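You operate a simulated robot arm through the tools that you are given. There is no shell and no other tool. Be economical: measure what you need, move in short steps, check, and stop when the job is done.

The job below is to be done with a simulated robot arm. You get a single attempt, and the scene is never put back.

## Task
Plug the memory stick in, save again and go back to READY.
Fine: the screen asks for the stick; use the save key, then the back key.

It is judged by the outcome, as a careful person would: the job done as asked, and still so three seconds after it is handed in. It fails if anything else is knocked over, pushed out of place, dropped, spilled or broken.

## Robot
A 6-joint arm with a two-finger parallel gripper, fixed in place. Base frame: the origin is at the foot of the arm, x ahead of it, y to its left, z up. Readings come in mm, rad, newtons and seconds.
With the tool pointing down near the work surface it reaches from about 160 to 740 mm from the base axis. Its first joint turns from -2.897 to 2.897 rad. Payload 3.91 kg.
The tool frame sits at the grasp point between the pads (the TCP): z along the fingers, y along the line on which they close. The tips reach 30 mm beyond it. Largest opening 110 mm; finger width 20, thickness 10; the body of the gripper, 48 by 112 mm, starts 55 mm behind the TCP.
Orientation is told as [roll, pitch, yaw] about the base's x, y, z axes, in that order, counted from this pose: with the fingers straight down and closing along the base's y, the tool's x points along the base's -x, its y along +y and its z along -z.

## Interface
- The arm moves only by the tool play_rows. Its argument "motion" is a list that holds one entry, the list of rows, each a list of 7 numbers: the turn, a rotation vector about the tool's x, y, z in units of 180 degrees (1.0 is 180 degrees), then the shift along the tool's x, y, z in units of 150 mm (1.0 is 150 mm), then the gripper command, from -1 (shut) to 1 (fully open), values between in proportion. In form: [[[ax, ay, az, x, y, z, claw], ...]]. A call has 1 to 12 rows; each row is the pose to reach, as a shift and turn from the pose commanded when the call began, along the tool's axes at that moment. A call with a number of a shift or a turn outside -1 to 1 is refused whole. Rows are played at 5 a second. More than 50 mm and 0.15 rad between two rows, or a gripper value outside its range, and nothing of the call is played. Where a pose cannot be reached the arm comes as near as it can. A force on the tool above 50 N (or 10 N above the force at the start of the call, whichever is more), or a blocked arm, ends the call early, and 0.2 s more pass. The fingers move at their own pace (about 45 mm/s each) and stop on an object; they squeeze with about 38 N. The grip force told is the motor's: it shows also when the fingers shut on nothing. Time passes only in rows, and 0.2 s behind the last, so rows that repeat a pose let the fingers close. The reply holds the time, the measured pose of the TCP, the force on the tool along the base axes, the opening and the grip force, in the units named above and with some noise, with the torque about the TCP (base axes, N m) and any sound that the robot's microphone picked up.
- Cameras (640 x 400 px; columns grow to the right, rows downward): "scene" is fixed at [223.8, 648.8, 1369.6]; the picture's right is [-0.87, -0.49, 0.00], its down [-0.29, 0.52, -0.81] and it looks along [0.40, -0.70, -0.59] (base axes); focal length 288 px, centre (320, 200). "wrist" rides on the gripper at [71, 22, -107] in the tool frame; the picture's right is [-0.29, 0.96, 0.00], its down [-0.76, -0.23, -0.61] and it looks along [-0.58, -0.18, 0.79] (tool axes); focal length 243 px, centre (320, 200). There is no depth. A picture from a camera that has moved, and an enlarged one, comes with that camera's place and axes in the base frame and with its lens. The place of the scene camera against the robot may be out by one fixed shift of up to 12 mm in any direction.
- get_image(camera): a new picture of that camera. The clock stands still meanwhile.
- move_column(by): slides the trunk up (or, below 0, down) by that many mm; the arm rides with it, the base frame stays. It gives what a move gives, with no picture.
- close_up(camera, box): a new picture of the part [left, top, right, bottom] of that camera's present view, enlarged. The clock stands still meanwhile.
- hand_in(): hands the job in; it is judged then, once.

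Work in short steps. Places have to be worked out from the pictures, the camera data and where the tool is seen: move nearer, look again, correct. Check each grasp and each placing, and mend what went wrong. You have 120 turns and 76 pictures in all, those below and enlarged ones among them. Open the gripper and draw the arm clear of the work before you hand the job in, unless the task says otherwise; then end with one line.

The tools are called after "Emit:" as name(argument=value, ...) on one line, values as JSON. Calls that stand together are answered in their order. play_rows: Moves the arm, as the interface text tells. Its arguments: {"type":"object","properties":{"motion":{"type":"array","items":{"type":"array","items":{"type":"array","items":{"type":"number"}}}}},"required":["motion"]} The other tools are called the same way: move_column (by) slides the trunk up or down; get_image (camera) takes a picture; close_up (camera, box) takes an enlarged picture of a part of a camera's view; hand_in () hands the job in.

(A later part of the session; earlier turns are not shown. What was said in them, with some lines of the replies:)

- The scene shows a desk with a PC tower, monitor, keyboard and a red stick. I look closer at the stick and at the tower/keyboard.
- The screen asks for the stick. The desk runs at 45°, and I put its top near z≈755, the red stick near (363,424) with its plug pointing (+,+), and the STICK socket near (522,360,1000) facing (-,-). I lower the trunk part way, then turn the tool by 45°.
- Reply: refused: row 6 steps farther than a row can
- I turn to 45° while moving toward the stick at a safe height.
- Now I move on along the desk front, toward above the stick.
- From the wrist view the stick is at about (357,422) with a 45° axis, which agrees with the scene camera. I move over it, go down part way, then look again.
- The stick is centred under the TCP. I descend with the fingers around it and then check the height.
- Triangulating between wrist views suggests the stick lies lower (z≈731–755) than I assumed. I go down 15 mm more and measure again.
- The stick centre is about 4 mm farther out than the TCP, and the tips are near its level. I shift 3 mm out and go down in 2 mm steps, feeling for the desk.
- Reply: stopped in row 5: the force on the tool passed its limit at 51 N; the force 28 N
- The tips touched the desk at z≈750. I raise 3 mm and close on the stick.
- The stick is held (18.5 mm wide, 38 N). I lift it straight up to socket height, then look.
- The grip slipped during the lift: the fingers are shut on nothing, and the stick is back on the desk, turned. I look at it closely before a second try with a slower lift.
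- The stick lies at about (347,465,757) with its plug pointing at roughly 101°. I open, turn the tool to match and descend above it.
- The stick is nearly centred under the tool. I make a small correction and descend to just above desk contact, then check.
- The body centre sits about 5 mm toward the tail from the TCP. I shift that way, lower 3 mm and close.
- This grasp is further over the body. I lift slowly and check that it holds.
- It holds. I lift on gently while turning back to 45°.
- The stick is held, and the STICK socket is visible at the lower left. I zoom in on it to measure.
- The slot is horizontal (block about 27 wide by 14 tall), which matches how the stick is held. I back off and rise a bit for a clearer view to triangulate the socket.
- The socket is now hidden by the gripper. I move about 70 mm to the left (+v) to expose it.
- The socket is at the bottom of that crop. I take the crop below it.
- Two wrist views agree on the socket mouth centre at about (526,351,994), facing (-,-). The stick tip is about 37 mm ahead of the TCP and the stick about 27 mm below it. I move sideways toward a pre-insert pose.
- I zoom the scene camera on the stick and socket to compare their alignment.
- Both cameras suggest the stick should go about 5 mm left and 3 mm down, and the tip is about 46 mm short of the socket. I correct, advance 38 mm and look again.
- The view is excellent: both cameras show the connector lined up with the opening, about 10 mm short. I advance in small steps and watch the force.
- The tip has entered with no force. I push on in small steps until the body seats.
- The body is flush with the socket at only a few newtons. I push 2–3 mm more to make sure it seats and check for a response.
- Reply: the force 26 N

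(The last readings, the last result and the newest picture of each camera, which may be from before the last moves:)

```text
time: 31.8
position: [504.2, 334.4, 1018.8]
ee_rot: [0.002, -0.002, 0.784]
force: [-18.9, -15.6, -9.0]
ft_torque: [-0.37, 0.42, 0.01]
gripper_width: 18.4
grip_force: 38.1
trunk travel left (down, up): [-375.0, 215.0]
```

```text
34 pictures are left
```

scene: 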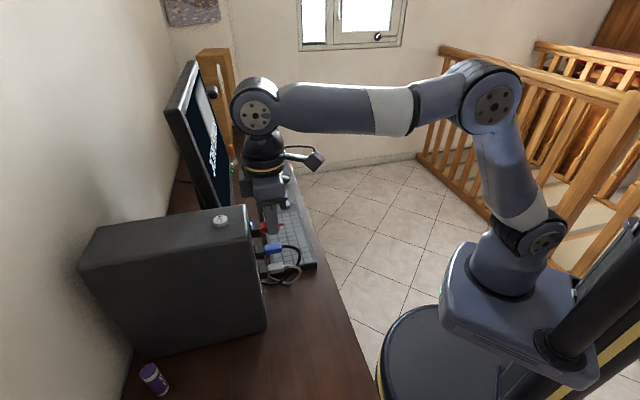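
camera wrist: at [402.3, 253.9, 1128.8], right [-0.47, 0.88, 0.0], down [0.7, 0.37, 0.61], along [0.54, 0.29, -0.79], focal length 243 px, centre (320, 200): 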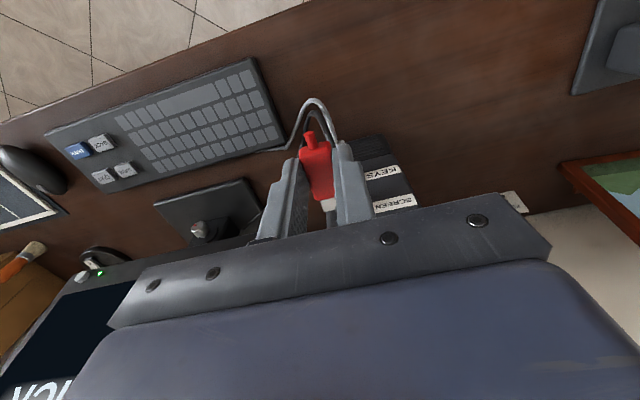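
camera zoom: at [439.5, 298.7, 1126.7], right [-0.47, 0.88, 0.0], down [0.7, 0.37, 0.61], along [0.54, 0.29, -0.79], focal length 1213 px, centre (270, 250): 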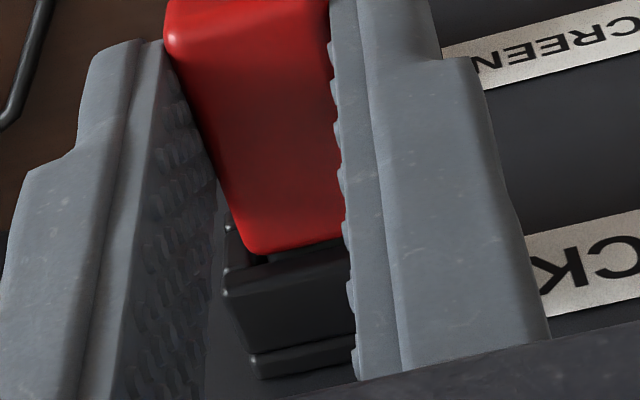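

It is seated (about 24 N against a hard stop). I relax the push, open the fingers and draw straight back.

Emit:
play_rows(motion=[[[0, 0, 0, 0.017, 0, 0, -1], [0, 0, 0, 0.017, 0, 0, -0.4], [0, 0, 0, 0.017, 0, 0, -0.2], [0, 0, 0, 0.017, 0, 0, -0.2], [0, 0, 0, 0.017, 0, 0, -0.2], [0, 0, 0, 0.1, 0, 0, -0.2], [0, 0, 0, 0.3, 0, 0, -0.2], [0, 0, 0, 0.5, 0, 0, -0.2], [0, 0, 0, 0.7, 0, 0, -0.2]]])

Emit:
close_up(camera="scene", box=[240, 190, 320, 240])

Emit:
get_image(camera="wrist")

Emit:
close_up(camera="scene", box=[160, 60, 280, 210])

```text
time: 33.8
position: [432.7, 261.7, 1018.0]
ee_rot: [0.001, -0.007, 0.786]
force: [0.2, 0.1, -0.2]
ft_torque: [0.01, 0.01, 0.01]
gripper_width: 44.1
grip_force: 0.0
trunk travel left (down, up): [-375.0, 215.0]
```

```text
8.00 times, centred on (280, 215) of scene
camera zoom: at [223.8, 648.8, 1369.6], right [-0.87, -0.49, 0.0], down [-0.29, 0.52, -0.81], along [0.4, -0.7, -0.59], focal length 2301 px, centre (640, 80)
```

zoom: 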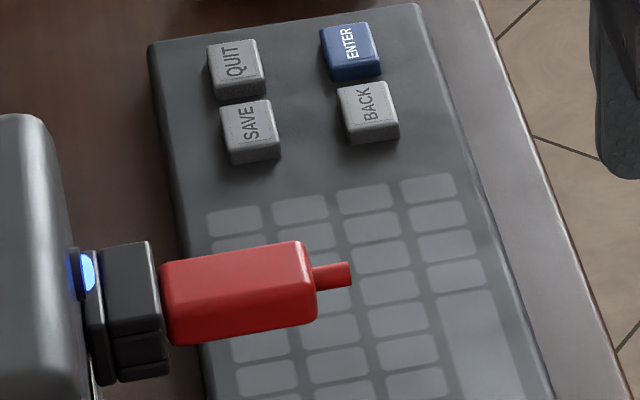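

```text
32 pictures are left
camera wrist: at [367.5, 225.8, 1125.7], right [-0.47, 0.88, 0.0], down [0.7, 0.37, 0.61], along [0.54, 0.29, -0.79], focal length 243 px, centre (320, 200)
```

wrist: 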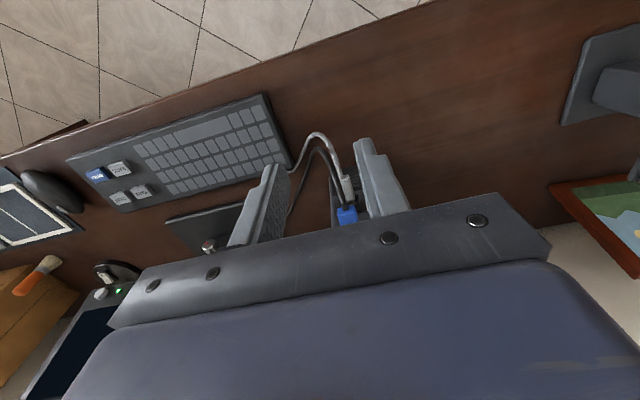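

```text
2.67 times, centred on (220, 135) of scene
camera zoom: at [223.8, 648.8, 1369.6], right [-0.87, -0.49, 0.0], down [-0.29, 0.52, -0.81], along [0.4, -0.7, -0.59], focal length 767 px, centre (587, 373)
```

zoom: 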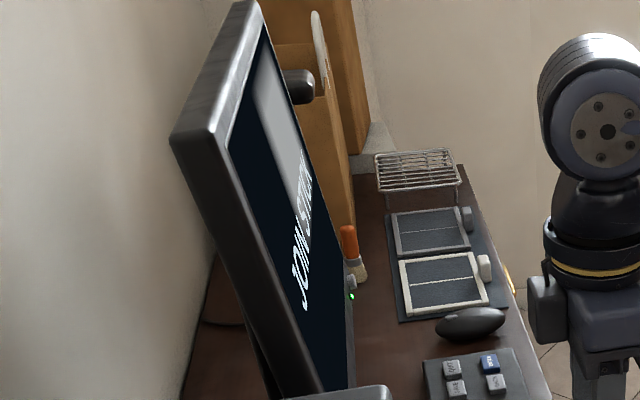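

The stick is in and level, and the screen still shows JOIN STICK, so the save key is next. I zoom the wrist view on the keys to locate them.

Emit:
close_up(camera="wrist", box=[60, 130, 180, 230])

```text
4.00 times, centred on (120, 180) of wrist
camera zoom: at [367.5, 225.8, 1125.7], right [-0.47, 0.88, 0.0], down [0.7, 0.37, 0.61], along [0.54, 0.29, -0.79], focal length 970 px, centre (1120, 280)
```

zoom: 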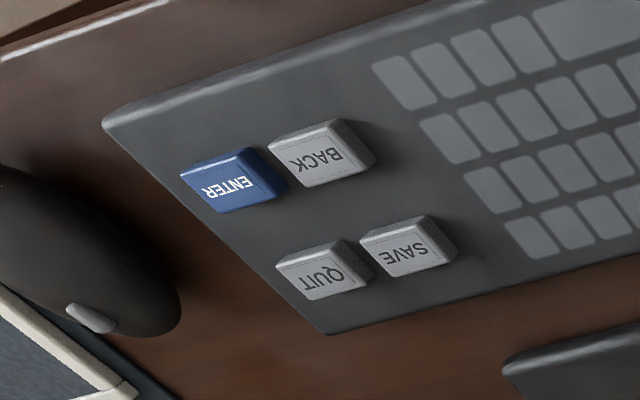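

I place SAVE's top near (750,61,769) and BACK's near (714,24,770); the monitor front is about 100 mm beyond them. I close the fingers and travel along the desk front toward the keys.

Emit:
play_rows(motion=[[[0, 0, 0, 0, -0.2, 0, -1], [0, 0, 0, 0, -0.5, 0, -1], [0, 0, 0, 0, -0.8, 0, -1], [0, 0, 0, 0, -1, 0, -1]]])

Emit:
play_rows(motion=[[[0, 0, 0, 0, -0.3, 0, -1], [0, 0, 0, 0, -0.6, 0, -1], [0, 0, 0, 0, -0.8, 0, -1], [0, 0, 0, 0, -1, 0, -1]]])

Emit:
play_rows(motion=[[[0, 0, 0, 0, -0.2, 0.2, -1], [0, 0, 0, -0.1, -0.4, 0.4, -1], [0, 0, 0, -0.2, -0.45, 0.7, -1], [0, 0, 0, -0.3, -0.45, 0.85, -1], [0, 0, 0, -0.3, -0.45, 0.85, -1]]])

Emit:
get_image(camera="wrist")

Emit:
get_image(camera="scene")

```text
time: 34.8
position: [535.5, 156.2, 1020.3]
ee_rot: [0.003, -0.007, 0.784]
force: [-0.7, -0.3, -0.5]
ft_torque: [0.02, -0.03, 0.01]
gripper_width: 0.0
grip_force: 37.8
trunk travel left (down, up): [-375.0, 215.0]
```

```text
time: 35.8
position: [642.3, 48.7, 1020.0]
ee_rot: [-0.001, -0.007, 0.785]
force: [-0.2, -0.3, 0.1]
ft_torque: [0.01, -0.01, 0.02]
gripper_width: 0.0
grip_force: 37.5
trunk travel left (down, up): [-375.0, 215.0]
```

```text
time: 37.0
position: [726.0, 36.0, 890.4]
ee_rot: [0.001, -0.006, 0.785]
force: [-0.9, -0.6, 0.4]
ft_torque: [0.03, 0.02, 0.02]
gripper_width: 0.0
grip_force: 37.9
trunk travel left (down, up): [-375.0, 215.0]
```

```text
29 pictures are left
camera wrist: at [660.2, -1.0, 997.3], right [-0.47, 0.88, 0.0], down [0.7, 0.37, 0.61], along [0.54, 0.29, -0.79], focal length 243 px, centre (320, 200)
```

wrist: 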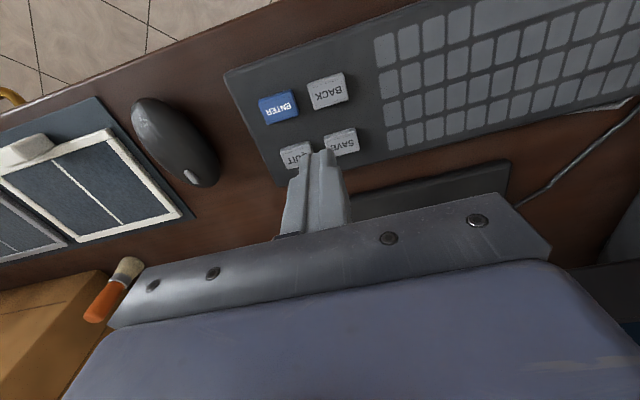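

```text
28 pictures are left
```

scene: 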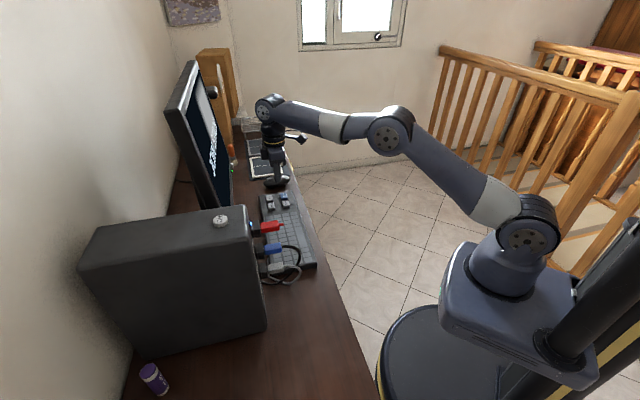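

The arm has reach to spare. I zoom in on the keys for a finer position.

Emit:
close_up(camera="wrist", box=[250, 60, 410, 180])

```text
3.33 times, centred on (330, 120) of wrist
camera zoom: at [660.2, -1.0, 997.3], right [-0.47, 0.88, 0.0], down [0.7, 0.37, 0.61], along [0.54, 0.29, -0.79], focal length 809 px, centre (287, 467)
```

zoom: 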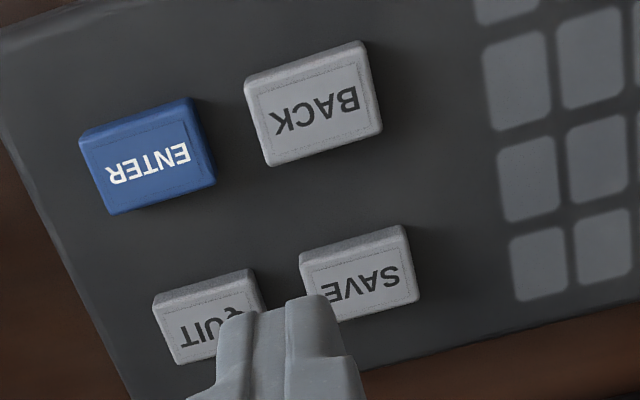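

Refined positions: SAVE ≈ (741,68), BACK ≈ (707,33). I hover the closed tips about 20 mm above SAVE and check.

Emit:
play_rows(motion=[[[0, 0, 0, -0.15, 0.079, 0, -1], [0, 0, 0, -0.225, 0.079, 0.1, -1], [0, 0, 0, -0.225, 0.079, 0.3, -1], [0, 0, 0, -0.225, 0.079, 0.45, -1], [0, 0, 0, -0.225, 0.079, 0.45, -1]]])

Emit:
close_up(camera="wrist", box=[240, 80, 400, 200])

Emit:
close_up(camera="scene", box=[240, 170, 320, 220])

```text
time: 38.2
position: [739.4, 69.2, 822.1]
ee_rot: [0.001, -0.006, 0.785]
force: [0.8, -0.8, 0.8]
ft_torque: [0.0, 0.02, 0.03]
gripper_width: 0.0
grip_force: 37.9
trunk travel left (down, up): [-375.0, 215.0]
```

```text
3.33 times, centred on (320, 140) of wrist
camera zoom: at [674.0, 32.1, 929.0], right [-0.47, 0.88, 0.0], down [0.7, 0.37, 0.61], along [0.54, 0.29, -0.79], focal length 809 px, centre (320, 400)
```

zoom: 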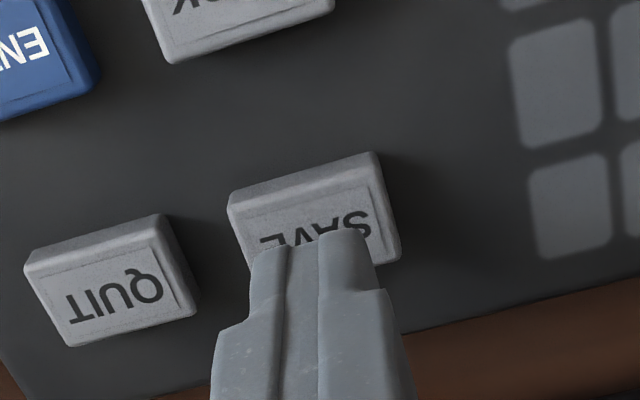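

```text
8.00 times, centred on (280, 195) of scene
camera zoom: at [223.8, 648.8, 1369.6], right [-0.87, -0.49, 0.0], down [-0.29, 0.52, -0.81], along [0.4, -0.7, -0.59], focal length 2301 px, centre (640, 240)
```

zoom: 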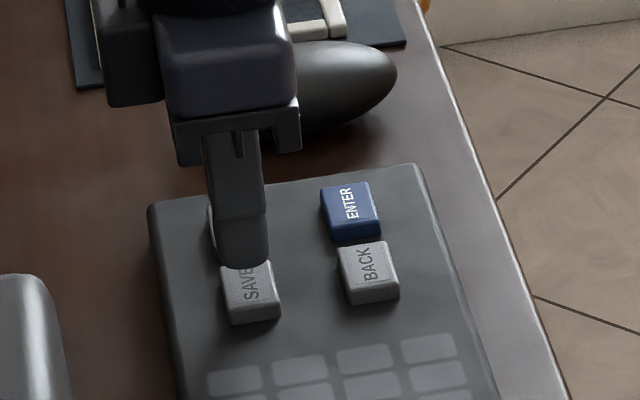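

The tips sit over the middle of SAVE. I go down in small steps and watch for contact and any sound.

Emit:
play_rows(motion=[[[0, 0, 0, 0, 0, 0.06, -1], [0, 0, 0, 0, 0, 0.11, -1], [0, 0, 0, 0, 0, 0.125, -1], [0, 0, 0, 0, 0, 0.14, -1], [0, 0, 0, 0, 0, 0.15, -1]]])

```text
time: 39.4
position: [740.5, 68.6, 803.4]
ee_rot: [-0.003, -0.01, 0.786]
force: [1.6, -3.6, 11.1]
ft_torque: [-0.16, 0.01, 0.05]
gripper_width: 0.2
grip_force: 38.1
trunk travel left (down, up): [-375.0, 215.0]
heard: click
```

There was a click at 11 N. I lift off and read the screen.

Emit:
play_rows(motion=[[[0, 0, 0, 0, 0, -0.06, -1], [0, 0, 0, 0, 0, -0.15, -1], [0, 0, 0, 0, 0, -0.15, -1]]])

Emit:
close_up(camera="scene", box=[160, 60, 280, 210])

```text
time: 40.2
position: [739.5, 68.9, 822.5]
ee_rot: [0.003, -0.006, 0.786]
force: [-0.6, 0.2, -0.3]
ft_torque: [0.02, 0.01, 0.03]
gripper_width: 0.1
grip_force: 37.5
trunk travel left (down, up): [-375.0, 215.0]
```

```text
2.67 times, centred on (220, 135) of scene
camera zoom: at [223.8, 648.8, 1369.6], right [-0.87, -0.49, 0.0], down [-0.29, 0.52, -0.81], along [0.4, -0.7, -0.59], focal length 767 px, centre (587, 373)
```

zoom: 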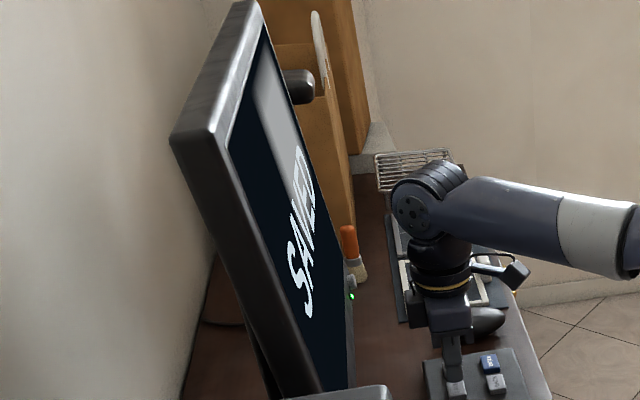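

The screen reads SAVED. I move 49 mm back toward the robot, over BACK, and check.

Emit:
play_rows(motion=[[[0, 0, 0, 0.1, 0, -0.05, -1], [0, 0, 0, 0.25, 0, -0.05, -1], [0, 0, 0, 0.327, 0, 0, -1], [0, 0, 0, 0.327, 0, 0, -1]]])

Emit:
close_up(camera="wrist", box=[240, 80, 400, 200])

```text
time: 41.2
position: [706.2, 33.5, 822.1]
ee_rot: [0.0, -0.008, 0.786]
force: [-0.7, -0.6, -0.4]
ft_torque: [0.03, -0.01, 0.0]
gripper_width: 0.1
grip_force: 37.5
trunk travel left (down, up): [-375.0, 215.0]
```

```text
3.33 times, centred on (320, 140) of wrist
camera zoom: at [640.6, -2.5, 929.6], right [-0.47, 0.88, 0.0], down [0.7, 0.37, 0.61], along [0.54, 0.29, -0.79], focal length 809 px, centre (320, 400)
```

zoom: 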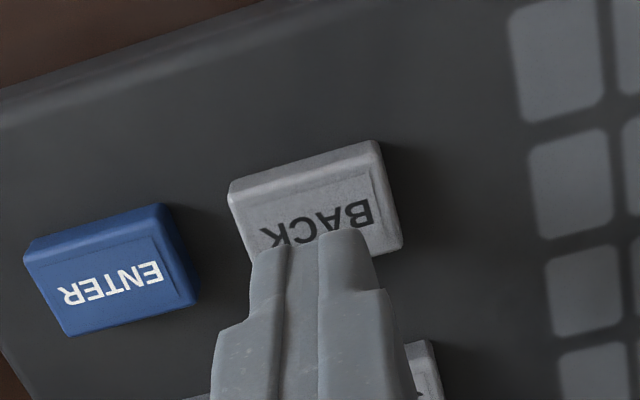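

The tips are centred apart from about 2 mm, so I shift that and press the same way.

Emit:
play_rows(motion=[[[0, 0, 0, 0.014, 0, 0.06, -1], [0, 0, 0, 0.014, 0, 0.11, -1], [0, 0, 0, 0.014, 0, 0.125, -1], [0, 0, 0, 0.014, 0, 0.14, -1], [0, 0, 0, 0.014, 0, 0.15, -1]]])

```text
time: 42.4
position: [703.6, 32.5, 802.2]
ee_rot: [-0.001, -0.009, 0.785]
force: [0.2, -0.8, 14.3]
ft_torque: [-0.06, 0.01, 0.04]
gripper_width: 0.0
grip_force: 37.2
trunk travel left (down, up): [-375.0, 215.0]
heard: click
```

It clicked. I rise clear, read the screen and check the stick.

Emit:
play_rows(motion=[[[0, 0, 0, 0, 0, -0.1, -1], [0, 0, 0, 0, 0, -0.3, -1], [0, 0, 0, 0.2, 0, -0.6, -0.5], [0, 0, 0, 0.4, 0, -0.9, 0], [0, 0, 0, 0.7, 0, -1, 0], [0, 0, 0, 1, 0, -1, 0], [0, 0, 0, 1, 0, -1, 0]]])

Emit:
close_up(camera="scene", box=[160, 60, 280, 210])

Emit:
close_up(camera="scene", box=[220, 180, 320, 280])

Emit:
get_image(camera="scene")

```text
refused: row 3 steps farther than a row can; nothing moved
```

```text
2.67 times, centred on (220, 135) of scene
camera zoom: at [223.8, 648.8, 1369.6], right [-0.87, -0.49, 0.0], down [-0.29, 0.52, -0.81], along [0.4, -0.7, -0.59], focal length 767 px, centre (587, 373)
```

zoom: 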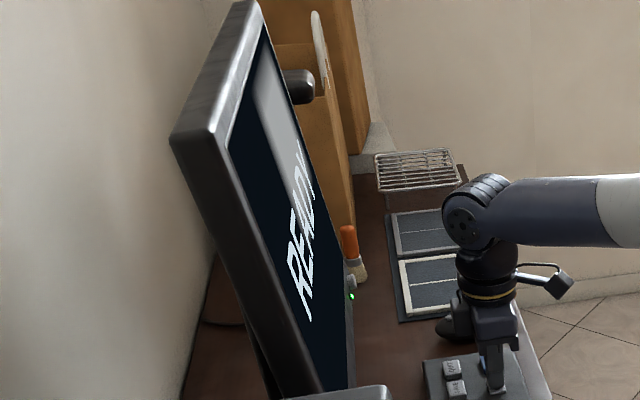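

```text
4.00 times, centred on (270, 230) of scene
camera zoom: at [223.8, 648.8, 1369.6], right [-0.87, -0.49, 0.0], down [-0.29, 0.52, -0.81], along [0.4, -0.7, -0.59], focal length 1151 px, centre (520, 80)
```

zoom: 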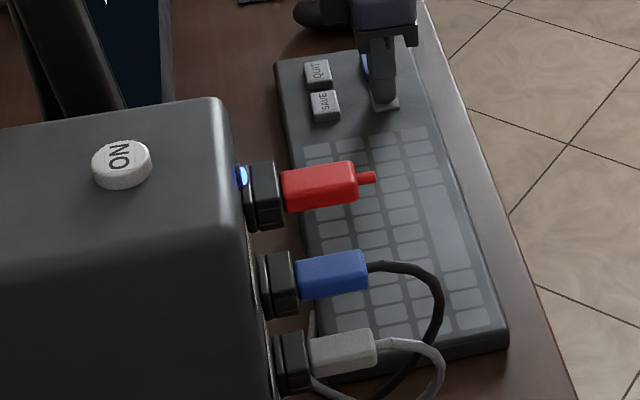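

```text
20 pictures are left
```

scene: 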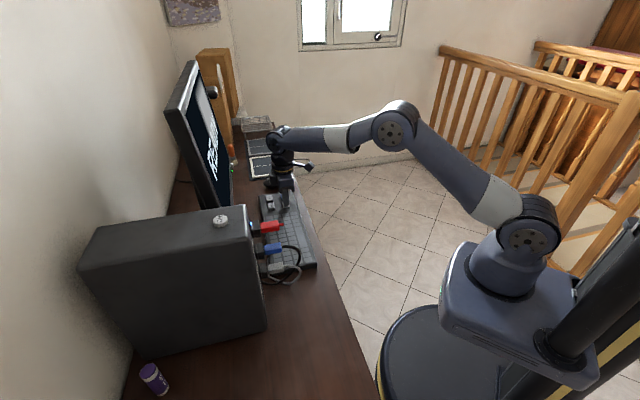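

The screen reads READY and the stick is seated. The lift was refused because its steps were too long, so I withdraw in smaller ones.

Emit:
play_rows(motion=[[[0, 0, 0, 0, 0, -0.1, -1], [0, 0, 0, 0, 0, -0.3, -1], [0, 0, 0, 0, 0, -0.55, -1], [0, 0, 0, 0.15, 0, -0.75, -0.5], [0, 0, 0, 0.35, 0, -0.9, 0], [0, 0, 0, 0.6, 0, -1, 0], [0, 0, 0, 0.85, 0, -1, 0], [0, 0, 0, 1, 0, -1, 0], [0, 0, 0, 1, 0, -1, 0]]])

Emit:
close_up(camera="scene", box=[160, 60, 320, 280])

```text
time: 44.4
position: [596.9, -74.5, 951.4]
ee_rot: [0.0, -0.007, 0.785]
force: [-0.4, -1.7, -0.7]
ft_torque: [-0.03, 0.0, 0.01]
gripper_width: 54.8
grip_force: 0.0
trunk travel left (down, up): [-375.0, 215.0]
```

```text
1.82 times, centred on (240, 170) of scene
camera zoom: at [223.8, 648.8, 1369.6], right [-0.87, -0.49, 0.0], down [-0.29, 0.52, -0.81], along [0.4, -0.7, -0.59], focal length 523 px, centre (466, 254)
```

zoom: 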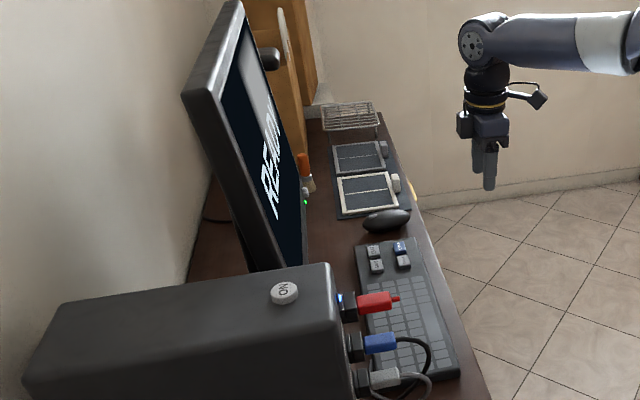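

The screen shows READY, the stick is plugged in, and the arm is clear with its gripper open. I hand the job in.

Emit:
hand_in()

```text
The job is handed in.
```

The memory stick is plugged in, the save went through (the screen read SAVED), and the screen is back to READY; on the first lift the stick slipped from the gripper onto the desk, and the second grasp held.
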